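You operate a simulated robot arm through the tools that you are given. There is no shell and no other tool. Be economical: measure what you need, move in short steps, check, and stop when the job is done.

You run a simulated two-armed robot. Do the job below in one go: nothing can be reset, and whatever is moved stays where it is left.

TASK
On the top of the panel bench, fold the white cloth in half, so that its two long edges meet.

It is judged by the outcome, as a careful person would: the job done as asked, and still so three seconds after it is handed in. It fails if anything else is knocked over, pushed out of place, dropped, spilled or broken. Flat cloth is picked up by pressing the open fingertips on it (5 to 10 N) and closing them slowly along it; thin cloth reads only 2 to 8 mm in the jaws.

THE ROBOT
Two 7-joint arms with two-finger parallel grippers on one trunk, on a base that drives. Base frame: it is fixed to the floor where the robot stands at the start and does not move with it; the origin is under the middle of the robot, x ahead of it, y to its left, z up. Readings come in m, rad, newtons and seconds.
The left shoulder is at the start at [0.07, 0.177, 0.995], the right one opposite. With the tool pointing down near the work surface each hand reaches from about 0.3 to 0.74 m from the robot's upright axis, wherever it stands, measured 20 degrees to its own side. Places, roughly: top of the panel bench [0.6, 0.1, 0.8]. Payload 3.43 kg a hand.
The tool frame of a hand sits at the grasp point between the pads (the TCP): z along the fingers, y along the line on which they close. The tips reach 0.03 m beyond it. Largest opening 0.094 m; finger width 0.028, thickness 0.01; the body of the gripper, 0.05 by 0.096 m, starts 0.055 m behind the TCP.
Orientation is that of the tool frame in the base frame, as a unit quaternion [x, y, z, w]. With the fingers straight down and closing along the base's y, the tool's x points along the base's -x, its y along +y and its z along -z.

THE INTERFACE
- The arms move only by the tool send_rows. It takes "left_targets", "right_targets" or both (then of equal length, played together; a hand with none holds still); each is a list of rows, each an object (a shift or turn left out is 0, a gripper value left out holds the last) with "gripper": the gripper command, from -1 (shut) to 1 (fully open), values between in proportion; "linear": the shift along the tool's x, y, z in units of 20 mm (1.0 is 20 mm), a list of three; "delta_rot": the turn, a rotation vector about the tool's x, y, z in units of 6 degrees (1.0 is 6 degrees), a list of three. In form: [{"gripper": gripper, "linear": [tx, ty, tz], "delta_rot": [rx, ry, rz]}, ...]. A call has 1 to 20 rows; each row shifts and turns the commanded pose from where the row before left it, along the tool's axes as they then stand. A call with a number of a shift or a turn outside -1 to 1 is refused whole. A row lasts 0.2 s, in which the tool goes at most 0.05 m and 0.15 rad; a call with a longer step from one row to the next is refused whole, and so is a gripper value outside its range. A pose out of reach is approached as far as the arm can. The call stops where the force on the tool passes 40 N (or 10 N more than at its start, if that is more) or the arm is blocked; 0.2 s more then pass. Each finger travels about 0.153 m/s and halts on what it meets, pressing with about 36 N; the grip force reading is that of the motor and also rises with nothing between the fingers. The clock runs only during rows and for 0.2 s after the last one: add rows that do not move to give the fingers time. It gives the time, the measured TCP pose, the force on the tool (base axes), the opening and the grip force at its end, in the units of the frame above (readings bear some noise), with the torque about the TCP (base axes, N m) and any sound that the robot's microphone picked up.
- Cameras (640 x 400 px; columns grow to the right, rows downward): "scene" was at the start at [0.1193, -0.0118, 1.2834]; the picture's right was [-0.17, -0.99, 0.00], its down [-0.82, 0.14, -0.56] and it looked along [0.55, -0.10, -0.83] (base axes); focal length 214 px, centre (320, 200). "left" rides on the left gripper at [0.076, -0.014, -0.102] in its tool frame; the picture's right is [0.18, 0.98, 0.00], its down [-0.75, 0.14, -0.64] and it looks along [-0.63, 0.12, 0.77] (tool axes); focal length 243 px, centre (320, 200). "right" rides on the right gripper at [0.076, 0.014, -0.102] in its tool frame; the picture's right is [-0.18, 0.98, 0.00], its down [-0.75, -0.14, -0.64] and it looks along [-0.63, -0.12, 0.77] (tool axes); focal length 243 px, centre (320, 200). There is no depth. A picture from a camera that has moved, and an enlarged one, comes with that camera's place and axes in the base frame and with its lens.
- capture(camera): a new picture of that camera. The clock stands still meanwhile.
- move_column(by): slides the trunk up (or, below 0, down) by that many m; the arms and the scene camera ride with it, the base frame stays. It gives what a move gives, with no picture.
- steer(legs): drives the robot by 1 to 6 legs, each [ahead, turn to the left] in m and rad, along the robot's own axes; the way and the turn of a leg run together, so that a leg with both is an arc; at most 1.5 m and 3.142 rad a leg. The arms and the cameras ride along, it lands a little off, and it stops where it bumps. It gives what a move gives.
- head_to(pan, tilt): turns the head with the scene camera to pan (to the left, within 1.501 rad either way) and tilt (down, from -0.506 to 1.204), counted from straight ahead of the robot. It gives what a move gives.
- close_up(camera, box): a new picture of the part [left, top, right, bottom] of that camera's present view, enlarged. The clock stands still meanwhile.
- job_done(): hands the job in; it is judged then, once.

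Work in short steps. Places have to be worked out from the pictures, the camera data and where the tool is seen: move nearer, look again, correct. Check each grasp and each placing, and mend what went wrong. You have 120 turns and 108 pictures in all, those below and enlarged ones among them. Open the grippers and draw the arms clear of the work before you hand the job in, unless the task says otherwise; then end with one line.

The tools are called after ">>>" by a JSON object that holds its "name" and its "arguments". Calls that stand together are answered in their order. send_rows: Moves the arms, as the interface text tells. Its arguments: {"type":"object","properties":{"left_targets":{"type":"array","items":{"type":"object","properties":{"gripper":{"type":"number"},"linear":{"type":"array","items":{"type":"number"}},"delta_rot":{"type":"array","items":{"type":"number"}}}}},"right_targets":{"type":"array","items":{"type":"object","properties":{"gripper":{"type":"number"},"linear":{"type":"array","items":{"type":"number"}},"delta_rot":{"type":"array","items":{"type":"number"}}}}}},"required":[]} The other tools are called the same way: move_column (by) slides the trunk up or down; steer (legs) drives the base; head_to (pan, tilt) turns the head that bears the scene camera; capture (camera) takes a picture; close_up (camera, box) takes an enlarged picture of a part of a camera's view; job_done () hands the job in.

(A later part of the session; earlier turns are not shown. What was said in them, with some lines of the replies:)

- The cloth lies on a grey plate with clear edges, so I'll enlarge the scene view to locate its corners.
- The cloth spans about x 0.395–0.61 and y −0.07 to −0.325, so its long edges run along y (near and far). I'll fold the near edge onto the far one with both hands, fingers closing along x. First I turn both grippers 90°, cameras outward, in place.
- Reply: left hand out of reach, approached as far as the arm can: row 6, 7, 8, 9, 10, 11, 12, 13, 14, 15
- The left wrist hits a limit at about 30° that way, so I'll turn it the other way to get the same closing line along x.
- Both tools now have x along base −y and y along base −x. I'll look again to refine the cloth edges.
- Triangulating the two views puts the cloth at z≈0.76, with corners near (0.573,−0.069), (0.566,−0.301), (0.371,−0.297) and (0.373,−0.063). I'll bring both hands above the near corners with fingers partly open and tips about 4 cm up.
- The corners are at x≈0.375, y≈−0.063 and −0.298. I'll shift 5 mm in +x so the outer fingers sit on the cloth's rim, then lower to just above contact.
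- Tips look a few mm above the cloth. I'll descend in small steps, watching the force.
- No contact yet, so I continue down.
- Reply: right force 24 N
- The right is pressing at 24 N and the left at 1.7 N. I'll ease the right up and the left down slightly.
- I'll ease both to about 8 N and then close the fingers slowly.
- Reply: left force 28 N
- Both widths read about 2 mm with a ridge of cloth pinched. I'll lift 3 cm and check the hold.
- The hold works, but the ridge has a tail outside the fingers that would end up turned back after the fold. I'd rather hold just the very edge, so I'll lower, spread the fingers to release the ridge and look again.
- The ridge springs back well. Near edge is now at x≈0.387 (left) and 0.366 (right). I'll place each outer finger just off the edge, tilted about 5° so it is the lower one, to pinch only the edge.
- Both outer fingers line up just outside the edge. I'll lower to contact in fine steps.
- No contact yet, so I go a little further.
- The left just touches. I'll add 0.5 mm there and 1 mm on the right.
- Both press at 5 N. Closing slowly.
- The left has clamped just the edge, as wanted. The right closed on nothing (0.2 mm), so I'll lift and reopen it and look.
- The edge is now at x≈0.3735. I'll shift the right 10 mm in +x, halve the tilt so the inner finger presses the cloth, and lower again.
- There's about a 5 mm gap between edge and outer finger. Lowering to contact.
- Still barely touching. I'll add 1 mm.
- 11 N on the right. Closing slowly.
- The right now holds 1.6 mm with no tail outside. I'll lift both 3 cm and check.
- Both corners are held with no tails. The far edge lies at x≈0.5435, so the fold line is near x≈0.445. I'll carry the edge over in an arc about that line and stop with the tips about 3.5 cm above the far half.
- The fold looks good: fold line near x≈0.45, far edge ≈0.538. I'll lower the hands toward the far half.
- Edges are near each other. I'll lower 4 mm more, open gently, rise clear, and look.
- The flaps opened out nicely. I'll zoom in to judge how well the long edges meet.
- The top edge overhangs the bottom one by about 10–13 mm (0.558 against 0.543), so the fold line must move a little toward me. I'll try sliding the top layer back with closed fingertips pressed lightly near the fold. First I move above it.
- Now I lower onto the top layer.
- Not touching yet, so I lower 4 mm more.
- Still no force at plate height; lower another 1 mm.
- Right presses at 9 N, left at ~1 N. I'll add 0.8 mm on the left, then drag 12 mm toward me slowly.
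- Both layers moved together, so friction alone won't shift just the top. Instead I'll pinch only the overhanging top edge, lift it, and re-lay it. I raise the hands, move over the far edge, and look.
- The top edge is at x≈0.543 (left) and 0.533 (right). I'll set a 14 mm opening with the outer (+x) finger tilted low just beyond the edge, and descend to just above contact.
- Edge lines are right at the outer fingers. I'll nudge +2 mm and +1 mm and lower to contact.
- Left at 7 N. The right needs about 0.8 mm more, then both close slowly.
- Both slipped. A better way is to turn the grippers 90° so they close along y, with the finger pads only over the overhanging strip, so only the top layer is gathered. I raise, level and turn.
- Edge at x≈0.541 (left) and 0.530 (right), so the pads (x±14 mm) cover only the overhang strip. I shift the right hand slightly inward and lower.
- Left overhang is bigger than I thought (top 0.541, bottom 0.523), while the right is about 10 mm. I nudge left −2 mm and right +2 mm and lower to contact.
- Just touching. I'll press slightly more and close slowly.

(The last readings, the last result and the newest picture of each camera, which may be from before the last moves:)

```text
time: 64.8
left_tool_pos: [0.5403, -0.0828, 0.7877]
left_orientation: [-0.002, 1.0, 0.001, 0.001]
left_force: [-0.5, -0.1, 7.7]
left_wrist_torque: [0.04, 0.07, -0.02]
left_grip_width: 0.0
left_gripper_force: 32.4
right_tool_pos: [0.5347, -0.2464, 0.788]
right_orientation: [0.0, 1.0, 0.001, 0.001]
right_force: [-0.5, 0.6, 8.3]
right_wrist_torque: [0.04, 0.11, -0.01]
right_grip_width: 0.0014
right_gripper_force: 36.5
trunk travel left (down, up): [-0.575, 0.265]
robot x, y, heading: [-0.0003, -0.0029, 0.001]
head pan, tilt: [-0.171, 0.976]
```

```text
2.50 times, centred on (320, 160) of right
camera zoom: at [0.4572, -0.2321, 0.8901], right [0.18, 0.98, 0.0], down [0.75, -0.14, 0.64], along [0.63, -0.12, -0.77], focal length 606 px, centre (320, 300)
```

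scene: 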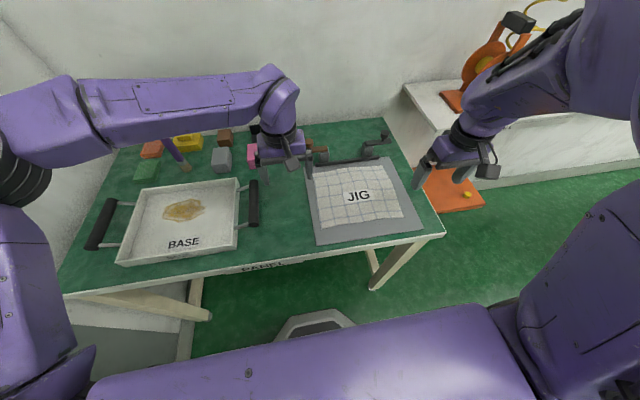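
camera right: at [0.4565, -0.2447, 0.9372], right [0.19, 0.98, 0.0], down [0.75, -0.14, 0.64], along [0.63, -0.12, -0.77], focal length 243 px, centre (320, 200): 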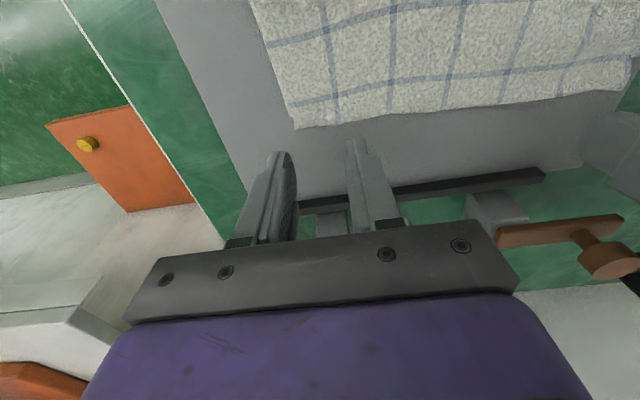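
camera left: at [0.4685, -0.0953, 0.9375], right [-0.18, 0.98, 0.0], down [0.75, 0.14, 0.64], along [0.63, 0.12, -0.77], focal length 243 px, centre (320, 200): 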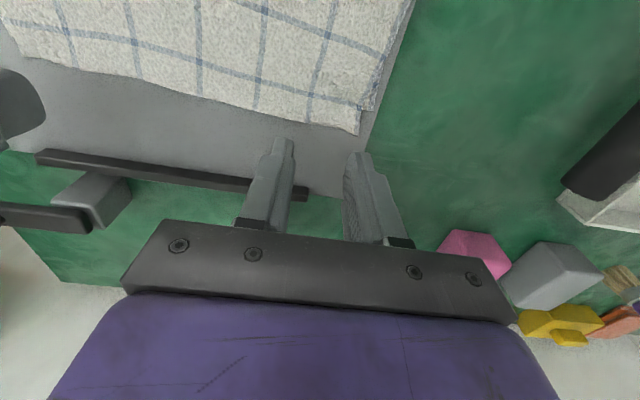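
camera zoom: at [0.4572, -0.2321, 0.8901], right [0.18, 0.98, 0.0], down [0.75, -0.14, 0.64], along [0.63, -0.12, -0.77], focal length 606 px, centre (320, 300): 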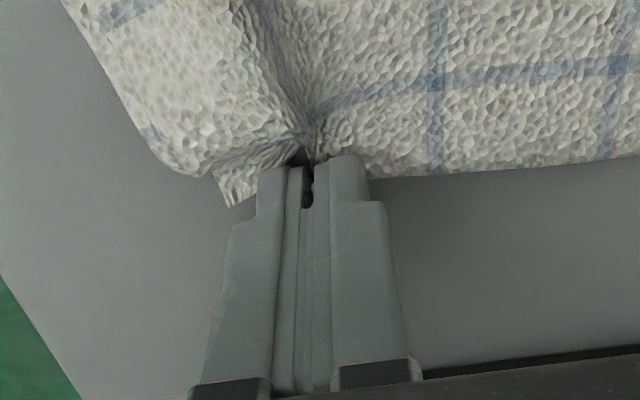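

The right has the top layer; the left slipped. I'll retry the left a bit further from the corner with more overlap and a firmer press.

>>> {"name": "send_rows", "arguments": {"left_targets": [{"linear": [0, 0, -0.4]}, {"gripper": -0.3, "linear": [0.2, -0.5, 0]}, {}, {"linear": [0, 0, 0.3]}, {"linear": [0, 0, 0.09]}, {}]}}

>>> {"name": "close_up", "arguments": {"camera": "left", "box": [200, 80, 440, 240]}}

```text
time: 66.2
left_tool_pos: [0.5369, -0.0928, 0.7884]
left_orientation: [-0.001, 1.0, 0.0, 0.001]
left_force: [0.2, 0.7, 3.0]
left_wrist_torque: [-0.02, 0.04, 0.02]
left_grip_width: 0.0329
left_gripper_force: 0.1
right_tool_pos: [0.5347, -0.2463, 0.7878]
right_orientation: [0.0, 1.0, 0.0, 0.002]
right_force: [-0.9, 0.8, 11.5]
right_wrist_torque: [0.05, 0.17, -0.01]
right_grip_width: 0.001
right_gripper_force: 35.3
trunk travel left (down, up): [-0.575, 0.265]
robot x, y, heading: [0.0002, -0.003, -0.001]
head pan, tilt: [-0.171, 0.976]
```

```text
2.50 times, centred on (320, 160) of left
camera zoom: at [0.4614, -0.1085, 0.8902], right [-0.18, 0.98, 0.0], down [0.75, 0.14, 0.64], along [0.63, 0.12, -0.77], focal length 606 px, centre (320, 300)
```

zoom: 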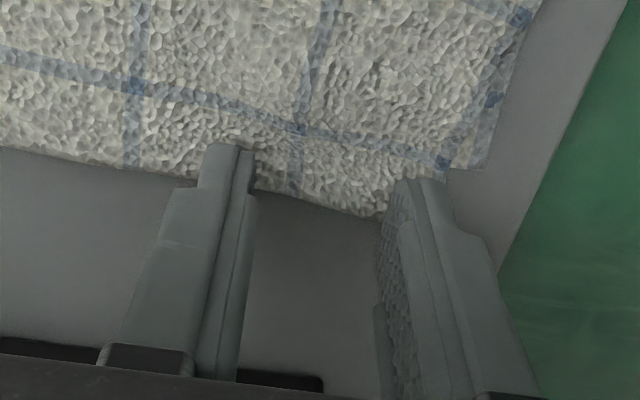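

Good placement. I press firmer and close.

>>> {"name": "send_rows", "arguments": {"left_targets": [{"linear": [0, 0, 0.05]}, {}, {"gripper": -0.38}, {"gripper": -0.46}, {"gripper": -0.52}, {"gripper": -0.58}, {"gripper": -0.64}, {"gripper": -0.7}, {"gripper": -0.76}, {"gripper": -0.82}, {"gripper": -0.88}, {"gripper": -0.94}, {"gripper": -1}, {}, {}]}}

>>> {"name": "close_up", "arguments": {"camera": "left", "box": [200, 80, 440, 240]}}

```text
time: 69.4
left_tool_pos: [0.5357, -0.0946, 0.7869]
left_orientation: [0.0, 1.0, -0.001, 0.001]
left_force: [0.8, -4.4, 24.1]
left_wrist_torque: [-0.11, 0.27, 0.03]
left_grip_width: 0.0015
left_gripper_force: 36.4
right_tool_pos: [0.5328, -0.2464, 0.789]
right_orientation: [0.001, 1.0, 0.001, 0.002]
right_force: [1.0, 3.9, 0.2]
right_wrist_torque: [0.09, 0.01, -0.05]
right_grip_width: 0.0011
right_gripper_force: 36.2
trunk travel left (down, up): [-0.575, 0.265]
robot x, y, heading: [0.0001, 0.0043, -0.002]
head pan, tilt: [-0.171, 0.976]
```

```text
2.50 times, centred on (320, 160) of left
camera zoom: at [0.4605, -0.1091, 0.8897], right [-0.18, 0.98, 0.0], down [0.75, 0.14, 0.64], along [0.63, 0.12, -0.76], focal length 606 px, centre (320, 300)
```

zoom: 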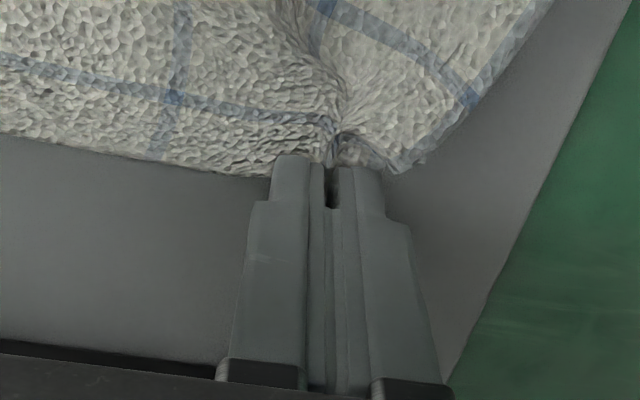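

Both are gripped. I lift 3 cm with a slight −x shift and check that only the top layer comes up.

>>> {"name": "send_rows", "arguments": {"left_targets": [{"linear": [0, 0, -0.3]}, {"linear": [0.1, 0, -0.4]}, {"linear": [0.2, 0, -0.4]}, {"linear": [0.2, 0, -0.4]}, {}, {}], "right_targets": [{"linear": [0, 0, -0.3]}, {"linear": [0.1, 0, -0.4]}, {"linear": [0.2, 0, -0.4]}, {"linear": [0.2, 0, -0.4]}, {}, {}]}}

>>> {"name": "capture", "arguments": {"camera": "left"}}

>>> {"name": "capture", "arguments": {"camera": "right"}}

>>> {"name": "close_up", "arguments": {"camera": "scene", "box": [300, 140, 420, 220]}}

```text
time: 70.8
left_tool_pos: [0.5267, -0.0951, 0.8162]
left_orientation: [-0.001, 1.0, 0.0, -0.001]
left_force: [0.2, -4.5, -0.2]
left_wrist_torque: [-0.13, 0.02, 0.11]
left_grip_width: 0.0017
left_gripper_force: 36.3
right_tool_pos: [0.5249, -0.2475, 0.8162]
right_orientation: [0.0, 1.0, -0.001, 0.0]
right_force: [0.3, 3.7, 0.0]
right_wrist_torque: [0.12, -0.01, -0.07]
right_grip_width: 0.0008
right_gripper_force: 36.3
trunk travel left (down, up): [-0.575, 0.265]
robot x, y, heading: [-0.001, 0.0, 0.003]
head pan, tilt: [-0.171, 0.976]
```

```text
44 pictures are left
camera left: at [0.4522, -0.1098, 0.9185], right [-0.18, 0.98, 0.0], down [0.75, 0.14, 0.64], along [0.63, 0.12, -0.77], focal length 243 px, centre (320, 200)
```

left: 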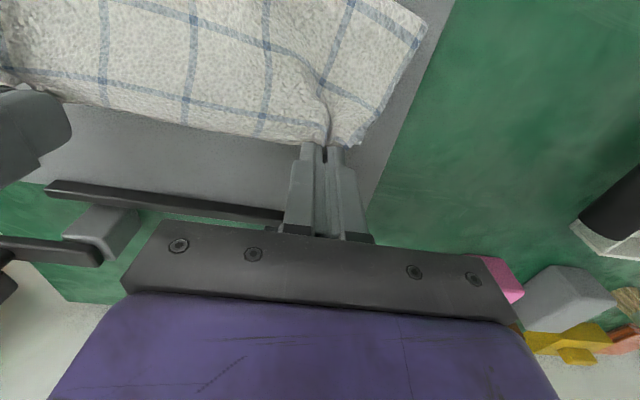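

```text
43 pictures are left
camera right: at [0.4482, -0.2331, 0.9192], right [0.18, 0.98, 0.0], down [0.75, -0.14, 0.64], along [0.63, -0.12, -0.77], focal length 243 px, centre (320, 200)
```

right: 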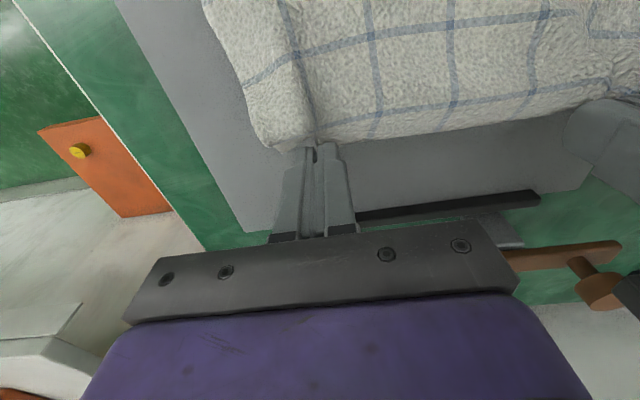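

```text
5.00 times, centred on (360, 180) of scene
camera zoom: at [0.1192, -0.0118, 1.2834], right [-0.17, -0.99, 0.0], down [-0.82, 0.14, -0.56], along [0.55, -0.1, -0.83], focal length 1072 px, centre (120, 300)
```

zoom: 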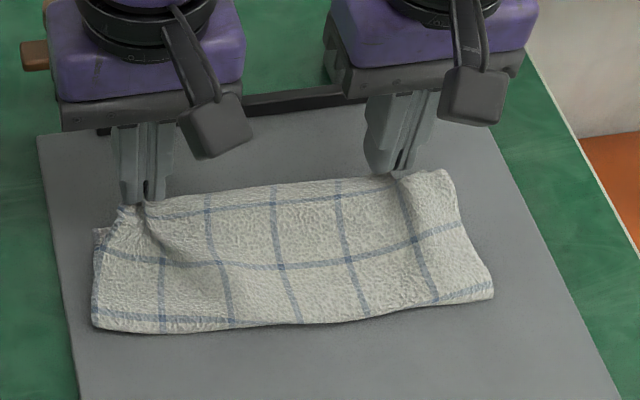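

The top layer rises. I lift further and move back so the bottom edge becomes visible.

>>> {"name": "send_rows", "arguments": {"left_targets": [{"linear": [0.3, 0, -0.5]}, {"linear": [0.4, 0, -0.5]}, {"linear": [0.4, 0, -0.5]}, {"linear": [0.4, 0, -0.4]}, {}, {}], "right_targets": [{"linear": [0.3, 0, -0.5]}, {"linear": [0.4, 0, -0.5]}, {"linear": [0.4, 0, -0.5]}, {"linear": [0.4, 0, -0.4]}, {}, {}]}}

>>> {"name": "capture", "arguments": {"camera": "left"}}

>>> {"name": "capture", "arguments": {"camera": "right"}}

>>> {"name": "close_up", "arguments": {"camera": "scene", "box": [300, 140, 420, 220]}}

```text
time: 72.2
left_tool_pos: [0.4974, -0.0954, 0.8543]
left_orientation: [-0.001, 1.0, 0.001, 0.0]
left_force: [-0.3, -3.7, -0.7]
left_wrist_torque: [-0.12, 0.03, 0.09]
left_grip_width: 0.0016
left_gripper_force: 35.5
right_tool_pos: [0.4954, -0.2475, 0.8552]
right_orientation: [0.0, 1.0, 0.0, 0.0]
right_force: [0.4, 4.0, 0.5]
right_wrist_torque: [0.1, -0.02, -0.05]
right_grip_width: 0.0012
right_gripper_force: 35.5
trunk travel left (down, up): [-0.575, 0.265]
robot x, y, heading: [0.0011, 0.0014, 0.001]
head pan, tilt: [-0.171, 0.976]
```

```text
41 pictures are left
camera left: at [0.4221, -0.1096, 0.9569], right [-0.18, 0.98, 0.0], down [0.75, 0.14, 0.64], along [0.63, 0.12, -0.77], focal length 243 px, centre (320, 200)
```

left: 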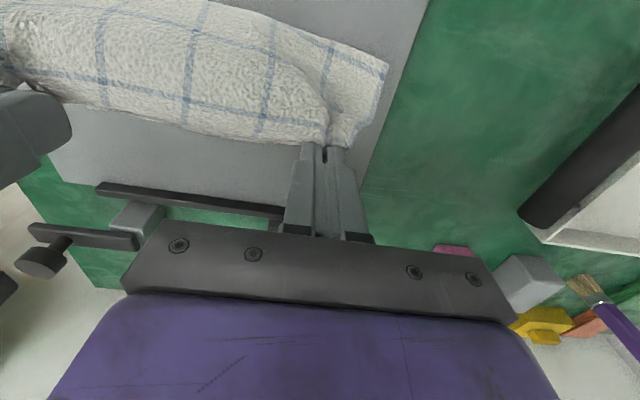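

```text
40 pictures are left
camera right: at [0.4181, -0.2327, 0.9577], right [0.18, 0.98, 0.0], down [0.75, -0.14, 0.64], along [0.63, -0.12, -0.77], focal length 243 px, centre (320, 200)
```

right: 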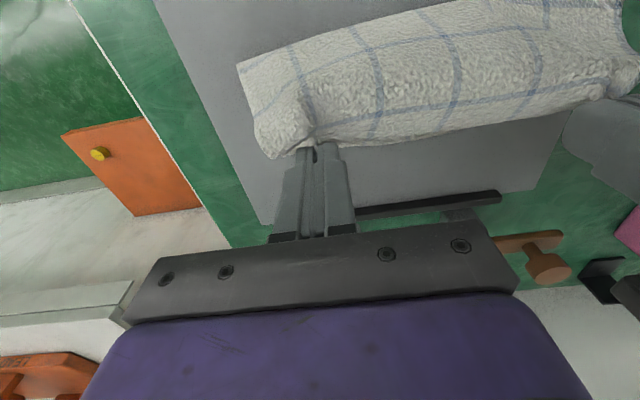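

```text
5.00 times, centred on (360, 180) of scene
camera zoom: at [0.119, -0.0118, 1.2835], right [-0.17, -0.99, 0.0], down [-0.82, 0.14, -0.56], along [0.55, -0.1, -0.83], focal length 1072 px, centre (120, 300)
```

zoom: 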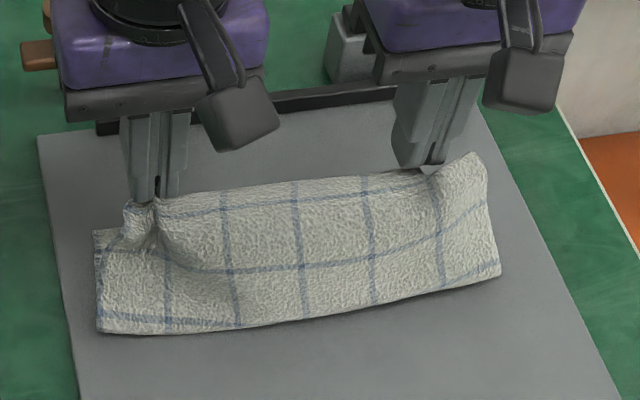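

I'll zoom in to check whether the left hand also caught the bottom layer.

>>> {"name": "close_up", "arguments": {"camera": "left", "box": [240, 20, 420, 160]}}

>>> {"name": "close_up", "arguments": {"camera": "scene", "box": [312, 170, 362, 212]}}

>>> {"name": "close_up", "arguments": {"camera": "right", "box": [220, 40, 420, 180]}}

```text
2.86 times, centred on (330, 90) of left
camera zoom: at [0.4221, -0.1096, 0.9569], right [-0.18, 0.98, 0.0], down [0.75, 0.14, 0.64], along [0.63, 0.12, -0.77], focal length 693 px, centre (291, 514)
```

zoom: 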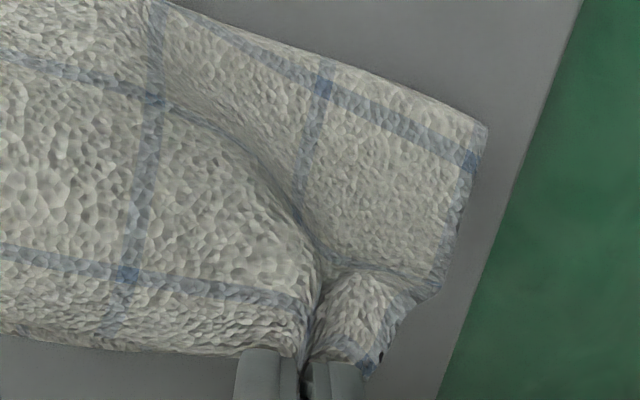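

```text
9.52 times, centred on (337, 191) of scene
camera zoom: at [0.119, -0.0118, 1.2835], right [-0.17, -0.99, 0.0], down [-0.82, 0.14, -0.56], along [0.55, -0.1, -0.83], focal length 2043 px, centre (158, 286)
```

zoom: 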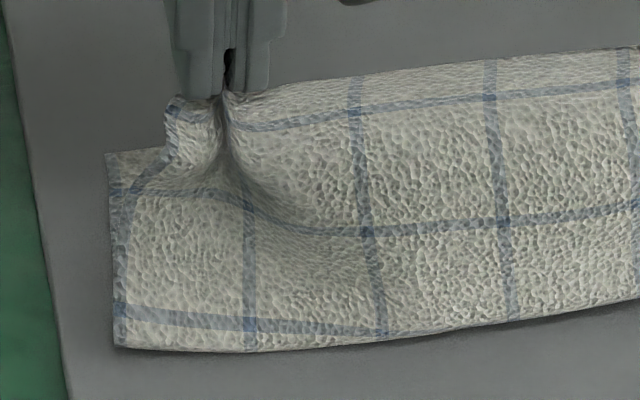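

```text
2.86 times, centred on (320, 110) of right
camera zoom: at [0.4181, -0.2327, 0.9577], right [0.18, 0.98, 0.0], down [0.75, -0.14, 0.64], along [0.63, -0.12, -0.77], focal length 693 px, centre (320, 457)
```

zoom: 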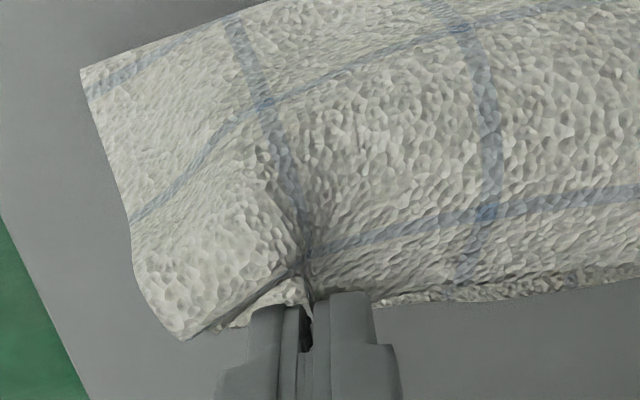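

Only the top layer is lifted; the bottom edge lies at x≈0.521. I'll carry the top back so the fold rolls out toward me, then re-lay its edge at x≈0.521 just above the surface.

>>> {"name": "send_rows", "arguments": {"left_targets": [{"linear": [0.8, 0, 0.25]}, {"linear": [0.8, 0, 0.25]}, {}, {}, {"linear": [-0.75, 0, 0.5]}, {}, {"linear": [-0.5, 0, 0.5]}, {"linear": [-0.5, 0, 0.5]}, {}, {"linear": [-0.39, 0, 0.5]}, {"linear": [-0.39, 0, 0.5]}, {}, {}], "right_targets": [{"linear": [0.8, 0, 0.25]}, {"linear": [0.8, 0, 0.25]}, {}, {}, {"linear": [-0.75, 0, 0.5]}, {}, {"linear": [-0.5, 0, 0.5]}, {"linear": [-0.5, 0, 0.5]}, {}, {"linear": [-0.61, 0, 0.5]}, {"linear": [-0.61, 0, 0.5]}, {}, {}]}}

>>> {"name": "capture", "arguments": {"camera": "left"}}

>>> {"name": "close_up", "arguments": {"camera": "scene", "box": [300, 140, 420, 220]}}

```text
time: 75.0
left_tool_pos: [0.5176, -0.0959, 0.7935]
left_orientation: [0.0, 1.0, 0.0, 0.0]
left_force: [0.2, -3.9, 0.1]
left_wrist_torque: [-0.09, -0.02, 0.04]
left_grip_width: 0.0019
left_gripper_force: 36.4
right_tool_pos: [0.523, -0.2465, 0.7958]
right_orientation: [0.0, 1.0, 0.0, 0.001]
right_force: [-0.3, 4.9, -0.5]
right_wrist_torque: [0.09, -0.01, -0.05]
right_grip_width: 0.001
right_gripper_force: 36.4
trunk travel left (down, up): [-0.575, 0.265]
robot x, y, heading: [-0.0027, 0.0006, 0.003]
head pan, tilt: [-0.171, 0.976]
```

```text
35 pictures are left
camera left: at [0.4414, -0.1097, 0.8963], right [-0.18, 0.98, 0.0], down [0.75, 0.14, 0.64], along [0.63, 0.12, -0.77], focal length 243 px, centre (320, 200)
```

left: 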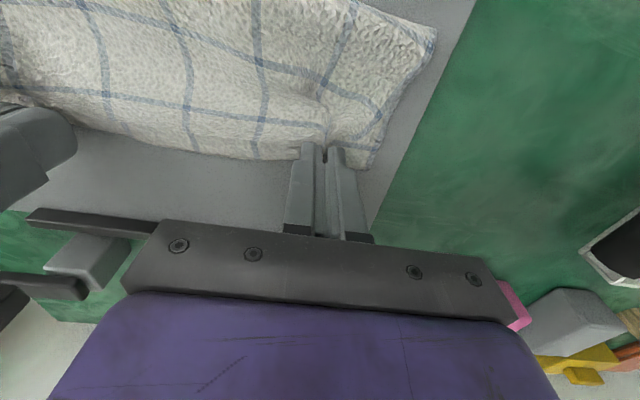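

```text
5.00 times, centred on (360, 180) of scene
camera zoom: at [0.1196, -0.0119, 1.2834], right [-0.17, -0.99, 0.0], down [-0.82, 0.14, -0.56], along [0.55, -0.1, -0.83], focal length 1072 px, centre (120, 300)
```

zoom: 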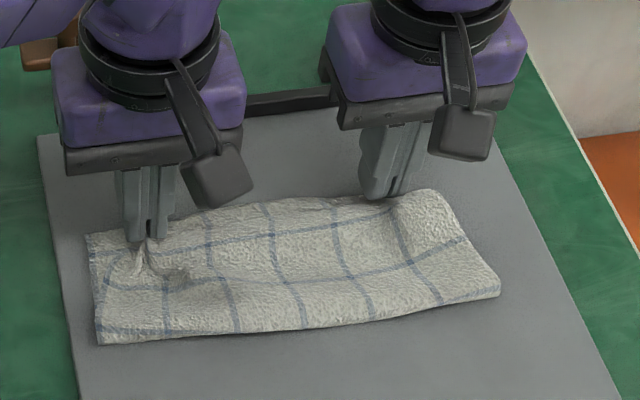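

I lower 4 mm, open gently, and rise clear to inspect.

>>> {"name": "send_rows", "arguments": {"left_targets": [{"linear": [0, 0, 0.15]}, {}, {"gripper": -0.9}, {"gripper": -0.8}, {"gripper": -0.7}, {"gripper": -0.6}, {"gripper": -0.5}, {"gripper": -0.4}, {"gripper": -0.3}, {}, {"linear": [0, 0, -0.5]}, {"linear": [-0.3, 0, -1]}, {"linear": [-0.3, 0, -1]}, {"linear": [0, 1, -1]}, {"linear": [0, 1, -1]}, {"linear": [0, 1, -0.5]}, {}], "right_targets": [{"linear": [0, 0, 0.2]}, {}, {"gripper": -0.9}, {"gripper": -0.8}, {"gripper": -0.7}, {"gripper": -0.6}, {"gripper": -0.5}, {"gripper": -0.4}, {"gripper": -0.3}, {}, {"linear": [0, 0, -0.5]}, {"linear": [-0.3, 0, -1]}, {"linear": [-0.3, 0, -1]}, {"linear": [0, -1, -1]}, {"linear": [0, -1, -1]}, {"linear": [0, -1, -0.5]}, {}]}}

>>> {"name": "close_up", "arguments": {"camera": "scene", "box": [300, 150, 410, 215]}}

>>> {"name": "capture", "arguments": {"camera": "left"}}

>>> {"name": "capture", "arguments": {"camera": "right"}}

```text
time: 78.6
left_tool_pos: [0.5305, -0.036, 0.8907]
left_orientation: [0.001, 1.0, 0.0, 0.0]
left_force: [-0.1, -0.6, -0.6]
left_wrist_torque: [0.04, 0.0, 0.04]
left_grip_width: 0.0326
left_gripper_force: 0.0
right_tool_pos: [0.5359, -0.3066, 0.8902]
right_orientation: [-0.001, 1.0, 0.0, 0.0]
right_force: [1.1, 0.6, 0.0]
right_wrist_torque: [0.03, 0.02, -0.03]
right_grip_width: 0.0327
right_gripper_force: 0.1
trunk travel left (down, up): [-0.575, 0.265]
robot x, y, heading: [0.0029, -0.0014, -0.002]
head pan, tilt: [-0.171, 0.976]
```

```text
5.82 times, centred on (355, 182) of scene
camera zoom: at [0.1195, -0.012, 1.2834], right [-0.17, -0.99, 0.0], down [-0.82, 0.14, -0.56], along [0.55, -0.1, -0.83], focal length 1248 px, centre (116, 302)
```

zoom: 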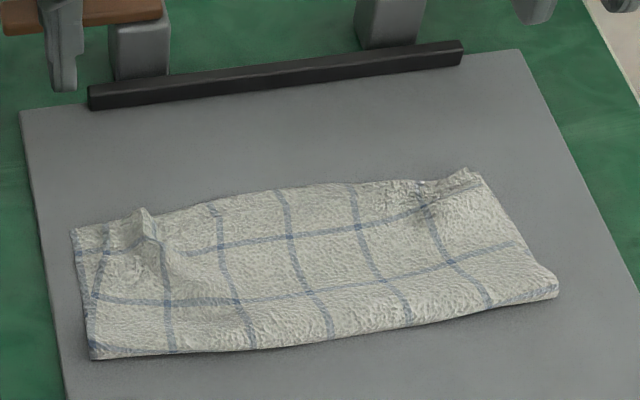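

```text
32 pictures are left
camera left: at [0.4544, -0.0495, 0.9931], right [-0.18, 0.98, 0.0], down [0.75, 0.14, 0.64], along [0.63, 0.12, -0.77], focal length 243 px, centre (320, 200)
```

left: 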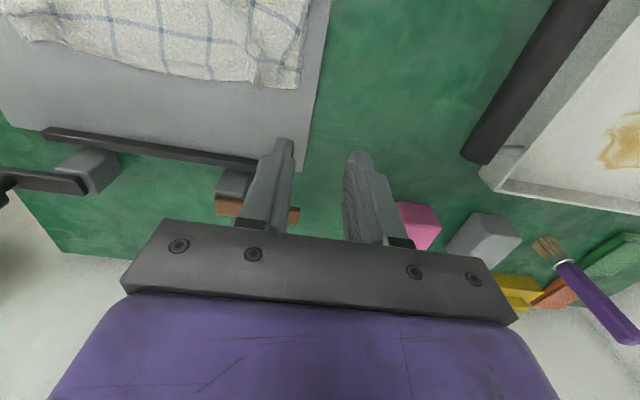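

```text
31 pictures are left
camera right: at [0.4583, -0.2933, 0.9935], right [0.18, 0.98, 0.0], down [0.75, -0.14, 0.64], along [0.63, -0.12, -0.77], focal length 243 px, centre (320, 200)
```

right: 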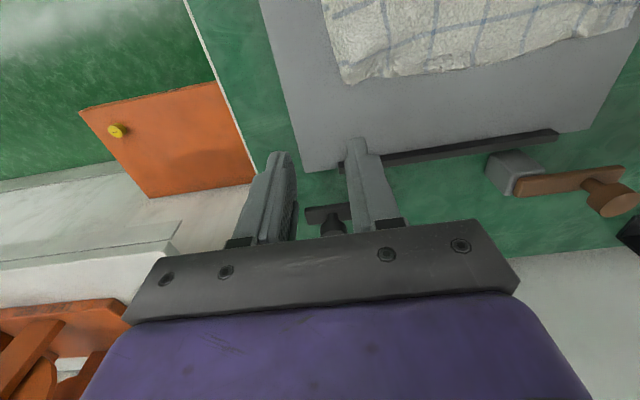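

The edges look much closer. I zoom in on both ends and the middle.

>>> {"name": "close_up", "arguments": {"camera": "left", "box": [180, 0, 330, 100]}}

>>> {"name": "close_up", "arguments": {"camera": "right", "box": [310, 0, 460, 100]}}

>>> {"name": "close_up", "arguments": {"camera": "scene", "box": [308, 175, 400, 215]}}

```text
4.00 times, centred on (255, 50) of left
camera zoom: at [0.4544, -0.0495, 0.9931], right [-0.18, 0.98, 0.0], down [0.75, 0.14, 0.64], along [0.63, 0.12, -0.77], focal length 970 px, centre (580, 800)
```

zoom: 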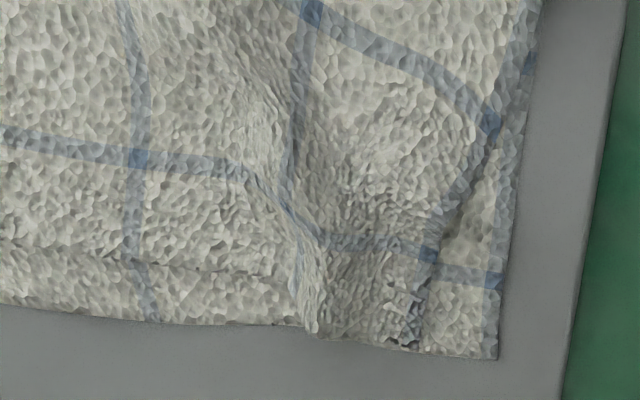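

```text
4.00 times, centred on (385, 50) of right
camera zoom: at [0.4583, -0.2933, 0.9935], right [0.18, 0.98, 0.0], down [0.75, -0.14, 0.64], along [0.63, -0.12, -0.77], focal length 970 px, centre (60, 800)
```

zoom: 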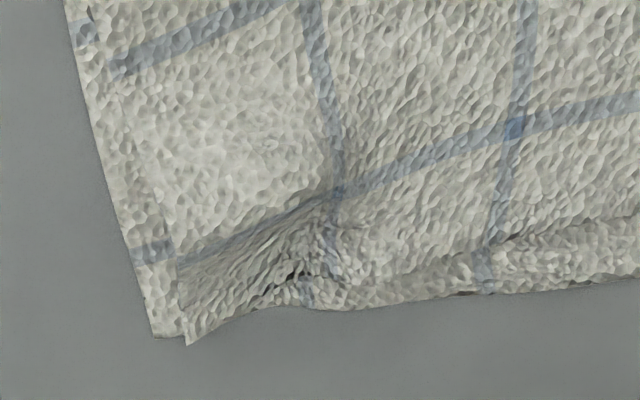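

```text
6.96 times, centred on (354, 195) of scene
camera zoom: at [0.1195, -0.012, 1.2834], right [-0.17, -0.99, 0.0], down [-0.82, 0.14, -0.56], along [0.55, -0.1, -0.83], focal length 1492 px, centre (84, 235)
```

zoom: 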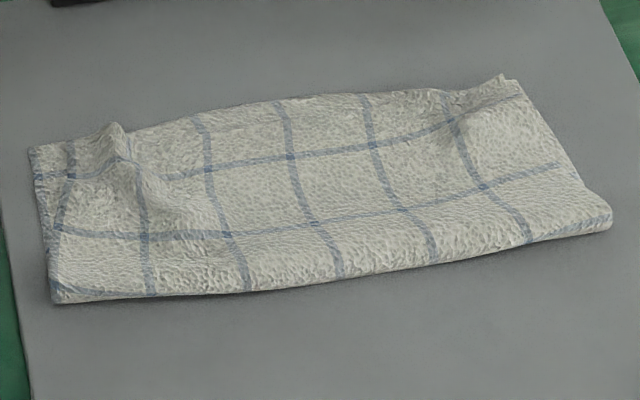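

The corners meet well, but the middle of the top edge may sit a bit inside the bottom edge. I'll move the left camera over the middle for a better look.

>>> {"name": "send_rows", "arguments": {"left_targets": [{"linear": [1, -1, -0.3]}, {"linear": [1, -1, -0.3]}, {"linear": [1, -1, -0.3]}, {"linear": [1, -1, 0]}, {"linear": [1, -0.8, 0]}, {}]}}

>>> {"name": "close_up", "arguments": {"camera": "left", "box": [160, 40, 480, 240]}}

```text
time: 80.0
left_tool_pos: [0.4279, -0.1306, 0.9082]
left_orientation: [-0.001, 1.0, 0.001, -0.001]
left_force: [-0.5, -0.6, 0.5]
left_wrist_torque: [-0.01, -0.01, 0.01]
left_grip_width: 0.0329
left_gripper_force: 0.0
right_tool_pos: [0.5347, -0.3065, 0.8911]
right_orientation: [0.0, 1.0, 0.0, 0.001]
right_force: [0.1, 0.5, -0.6]
right_wrist_torque: [0.02, -0.02, -0.02]
right_grip_width: 0.033
right_gripper_force: 0.1
trunk travel left (down, up): [-0.575, 0.265]
robot x, y, heading: [0.0015, -0.0003, -0.001]
head pan, tilt: [-0.171, 0.976]
```

```text
2.00 times, centred on (320, 140) of left
camera zoom: at [0.353, -0.146, 1.0109], right [-0.19, 0.98, 0.0], down [0.75, 0.14, 0.64], along [0.63, 0.12, -0.77], focal length 485 px, centre (320, 320)
```

zoom: 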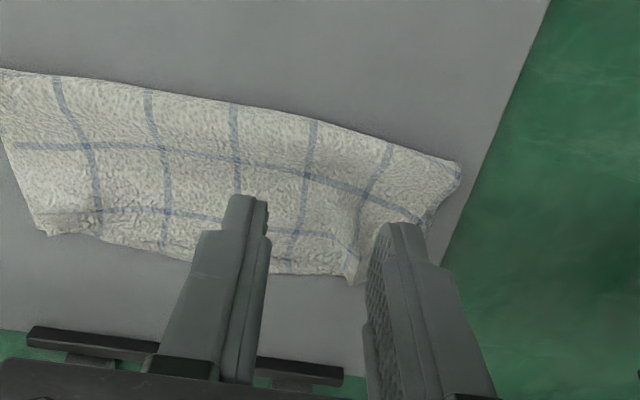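

The mid-edge is perhaps a centimetre short while the ends meet, and two small puckers remain where I gripped. I'll spread the puckers with fingers straddling them, pressing lightly and opening along y. First I move above them.

>>> {"name": "send_rows", "arguments": {"left_targets": [{"gripper": -0.5, "linear": [-0.7, 0.31, 0.83]}, {"linear": [-0.7, 0.31, 0.83]}, {"linear": [-0.7, 0.31, 0.83]}, {"linear": [-0.7, 0.31, 0.83]}, {"linear": [-0.7, 0.31, 0.83]}, {"linear": [-0.7, 0.31, 0.83]}, {}], "right_targets": [{"gripper": -0.5, "linear": [0.19, 0.5, 0.69]}, {"linear": [0.19, 0.5, 0.69]}, {"linear": [0.19, 0.5, 0.69]}, {"linear": [0.19, 0.5, 0.69]}, {"linear": [0.19, 0.5, 0.69]}, {"linear": [0.19, 0.5, 0.69]}, {}]}}

>>> {"name": "close_up", "arguments": {"camera": "left", "box": [160, 40, 480, 240]}}

>>> {"name": "close_up", "arguments": {"camera": "right", "box": [160, 40, 480, 240]}}

```text
time: 81.6
left_tool_pos: [0.5115, -0.0939, 0.8094]
left_orientation: [0.0, 1.0, -0.001, 0.001]
left_force: [0.6, -0.7, 0.5]
left_wrist_torque: [0.0, -0.01, 0.01]
left_grip_width: 0.0235
left_gripper_force: 0.1
right_tool_pos: [0.5113, -0.2474, 0.8085]
right_orientation: [-0.001, 1.0, 0.0, 0.0]
right_force: [-0.2, 0.7, 0.0]
right_wrist_torque: [0.02, -0.03, 0.01]
right_grip_width: 0.0233
right_gripper_force: 0.1
trunk travel left (down, up): [-0.575, 0.265]
robot x, y, heading: [-0.0001, 0.0008, -0.003]
head pan, tilt: [-0.171, 0.976]
```

```text
2.00 times, centred on (320, 140) of left
camera zoom: at [0.4366, -0.1086, 0.9112], right [-0.18, 0.98, 0.0], down [0.75, 0.14, 0.64], along [0.63, 0.12, -0.77], focal length 485 px, centre (320, 320)
```

zoom: 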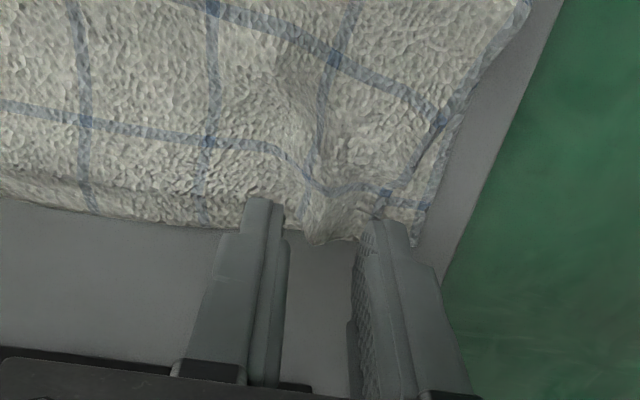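

```text
2.00 times, centred on (320, 140) of right
camera zoom: at [0.4348, -0.2334, 0.9102], right [0.18, 0.98, 0.0], down [0.75, -0.14, 0.64], along [0.63, -0.12, -0.77], focal length 485 px, centre (320, 320)
```

zoom: 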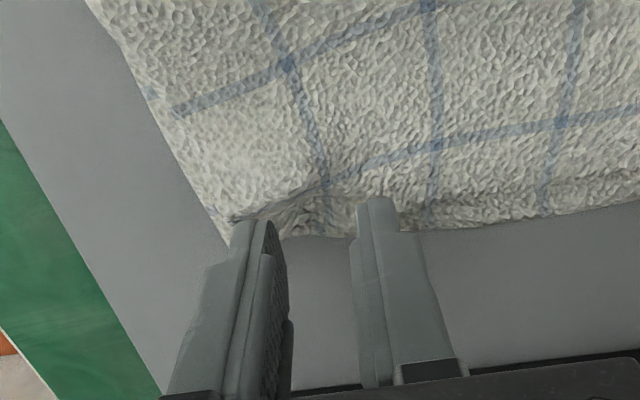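

Fingers straddle both puckers. I lower to light contact and open.

>>> {"name": "send_rows", "arguments": {"left_targets": [{"linear": [0, 0, 0.5]}, {"linear": [0, 0, 0.4]}, {"linear": [0, 0, 0.1]}, {"linear": [0, 0, 0.08]}, {}], "right_targets": [{"linear": [0, 0, 0.5]}, {"linear": [0, 0, 0.4]}, {"linear": [0, 0, 0.1]}, {"linear": [0, 0, 0.04]}, {}]}}

```text
time: 82.8
left_tool_pos: [0.5113, -0.0939, 0.7875]
left_orientation: [-0.001, 1.0, -0.001, 0.0]
left_force: [0.1, -0.2, 3.8]
left_wrist_torque: [-0.03, 0.02, -0.01]
left_grip_width: 0.0233
left_gripper_force: 0.0
right_tool_pos: [0.5109, -0.2467, 0.7876]
right_orientation: [0.0, 1.0, 0.0, 0.001]
right_force: [0.6, -1.5, 9.1]
right_wrist_torque: [-0.07, -0.04, 0.02]
right_grip_width: 0.0238
right_gripper_force: 0.0
trunk travel left (down, up): [-0.575, 0.265]
robot x, y, heading: [-0.0005, 0.001, -0.003]
head pan, tilt: [-0.171, 0.976]
```

Contact is light on both, so I open slowly to spread the puckers, then rise.

>>> {"name": "send_rows", "arguments": {"left_targets": [{"gripper": -0.4}, {"gripper": -0.3}, {"gripper": -0.2}, {"gripper": -0.1}, {"gripper": 0}, {"gripper": 0.1}, {}, {"linear": [0, 0, -0.5]}, {"linear": [0, 0, -1]}, {"linear": [0, 0, -1]}, {"linear": [0, 1, -1]}, {"linear": [0, 1, -1]}, {"linear": [0, 1, 0]}, {}], "right_targets": [{"gripper": -0.4}, {"gripper": -0.3}, {"gripper": -0.2}, {"gripper": -0.1}, {"gripper": 0}, {"gripper": 0.1}, {}, {"linear": [0, 0, -0.5]}, {"linear": [0, 0, -1]}, {"linear": [0, 0, -1]}, {"linear": [0, -1, -1]}, {"linear": [0, -1, -1]}, {"linear": [0, -1, 0]}, {}]}}

>>> {"name": "close_up", "arguments": {"camera": "scene", "box": [308, 170, 400, 215]}}

>>> {"name": "close_up", "arguments": {"camera": "left", "box": [120, 0, 340, 120]}}

>>> {"name": "close_up", "arguments": {"camera": "right", "box": [300, 0, 520, 120]}}

```text
time: 85.8
left_tool_pos: [0.5124, -0.0331, 0.878]
left_orientation: [-0.001, 1.0, 0.0, 0.002]
left_force: [0.3, -0.2, 0.8]
left_wrist_torque: [0.02, 0.03, 0.01]
left_grip_width: 0.0516
left_gripper_force: 0.1
right_tool_pos: [0.5116, -0.3075, 0.8755]
right_orientation: [0.0, 1.0, 0.0, 0.0]
right_force: [-0.2, 0.5, -0.2]
right_wrist_torque: [0.0, 0.0, -0.01]
right_grip_width: 0.0521
right_gripper_force: 0.0
trunk travel left (down, up): [-0.575, 0.265]
robot x, y, heading: [-0.003, 0.0015, -0.001]
head pan, tilt: [-0.171, 0.976]
```

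```text
6.96 times, centred on (354, 192) of scene
camera zoom: at [0.119, -0.0119, 1.2835], right [-0.17, -0.99, 0.0], down [-0.82, 0.14, -0.56], along [0.55, -0.1, -0.83], focal length 1492 px, centre (84, 252)
```

zoom: 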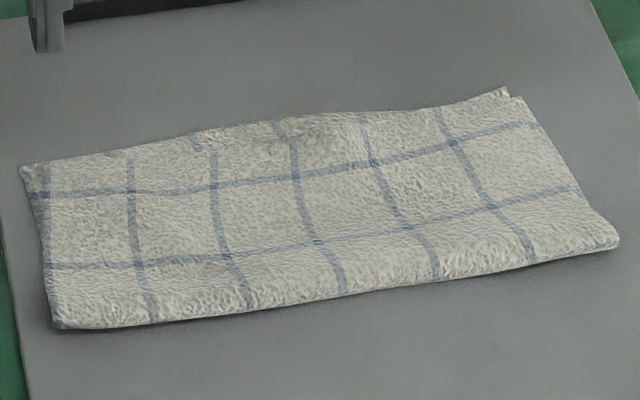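

```text
2.91 times, centred on (230, 60) of left
camera zoom: at [0.4374, -0.0479, 0.9808], right [-0.19, 0.98, 0.0], down [0.75, 0.14, 0.64], along [0.63, 0.12, -0.77], focal length 706 px, centre (582, 607)
```

zoom: 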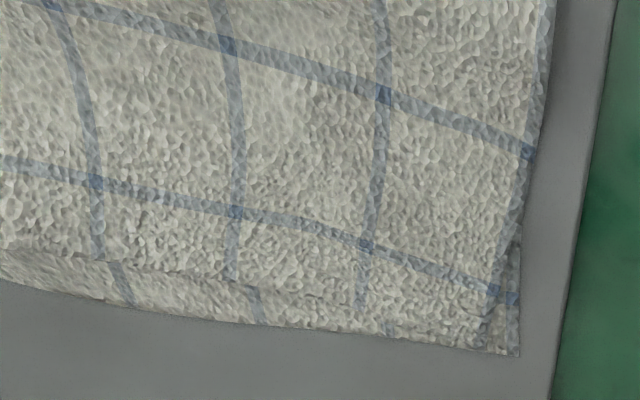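

```text
2.91 times, centred on (410, 60) of right
camera zoom: at [0.435, -0.2938, 0.9791], right [0.18, 0.98, 0.0], down [0.75, -0.14, 0.64], along [0.63, -0.12, -0.77], focal length 706 px, centre (58, 607)
```

zoom: 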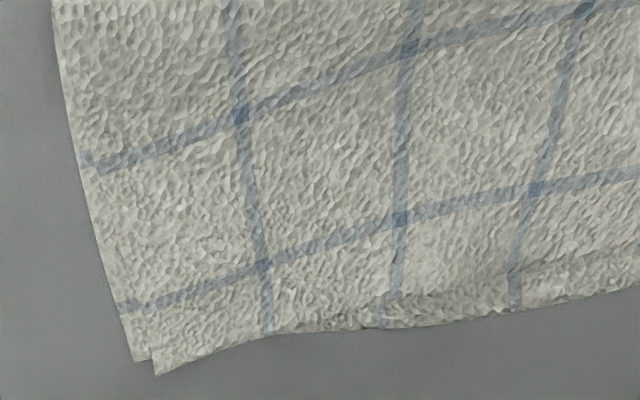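

The cloth is flat and folded: corners meet within a few mm and the mid-edge within about 8 mm, so more handling risks making it worse. I open the grippers and draw the arms clear upward and outward.

>>> {"name": "send_rows", "arguments": {"left_targets": [{"gripper": 1, "linear": [0, 0, -1]}, {"linear": [0, 0.3, -1]}, {"linear": [0.5, 0.5, -1]}, {"linear": [0.8, 0.5, -0.5]}, {"linear": [0.8, 0.5, 0]}, {"linear": [0.8, 0.5, 0]}, {}, {}, {}, {}, {}, {}], "right_targets": [{"gripper": 1, "linear": [0, 0, -1]}, {"linear": [0, -0.3, -1]}, {"linear": [0.5, -0.5, -1]}, {"linear": [0.8, -0.5, -0.5]}, {"linear": [0.8, -0.5, 0]}, {"linear": [0.8, -0.5, 0]}, {}, {}, {}, {}, {}, {}]}}

>>> {"name": "capture", "arguments": {"camera": "scene"}}

>>> {"name": "close_up", "arguments": {"camera": "scene", "box": [308, 170, 400, 215]}}

```text
time: 88.4
left_tool_pos: [0.4554, 0.0118, 0.9469]
left_orientation: [-0.001, 1.0, 0.0, 0.0]
left_force: [-0.7, 0.3, 0.3]
left_wrist_torque: [-0.02, -0.01, 0.01]
left_grip_width: 0.0939
left_gripper_force: 0.0
right_tool_pos: [0.4539, -0.3538, 0.9462]
right_orientation: [0.0, 1.0, 0.0, -0.001]
right_force: [-0.1, -0.1, 0.3]
right_wrist_torque: [0.02, -0.02, 0.02]
right_grip_width: 0.0942
right_gripper_force: 0.0
trunk travel left (down, up): [-0.575, 0.265]
robot x, y, heading: [0.0022, 0.0013, 0.001]
head pan, tilt: [-0.171, 0.976]
```

```text
21 pictures are left
camera scene: at [0.1194, -0.0119, 1.2834], right [-0.17, -0.99, 0.0], down [-0.82, 0.14, -0.56], along [0.55, -0.1, -0.83], focal length 214 px, centre (320, 200)
```

scene: 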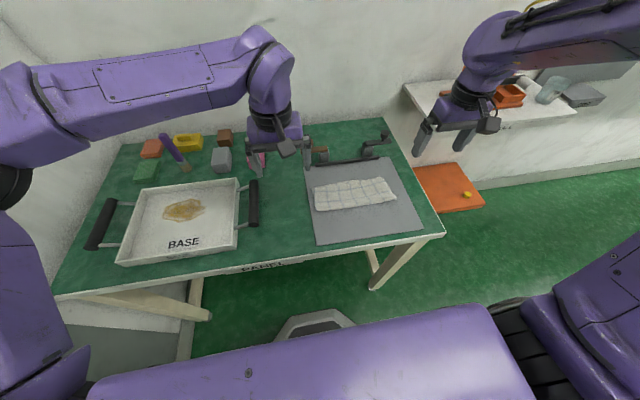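

```text
6.96 times, centred on (354, 192) of scene
camera zoom: at [0.1194, -0.0119, 1.2834], right [-0.17, -0.99, 0.0], down [-0.82, 0.14, -0.56], along [0.55, -0.1, -0.83], focal length 1492 px, centre (84, 252)
```

zoom: 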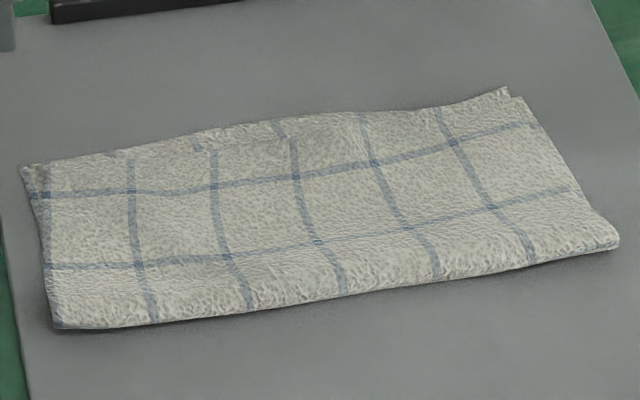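

The cloth lies stably folded with the long edges together, everything else is undisturbed, and the arms are clear. I'm handing it in.

>>> {"name": "job_done", "arguments": {}}

```text
The job is handed in.
```

The white cloth is folded in half with its two long edges together: within a few millimetres at the corners, about 8 mm apart at the middle. Nothing else on the bench was moved.
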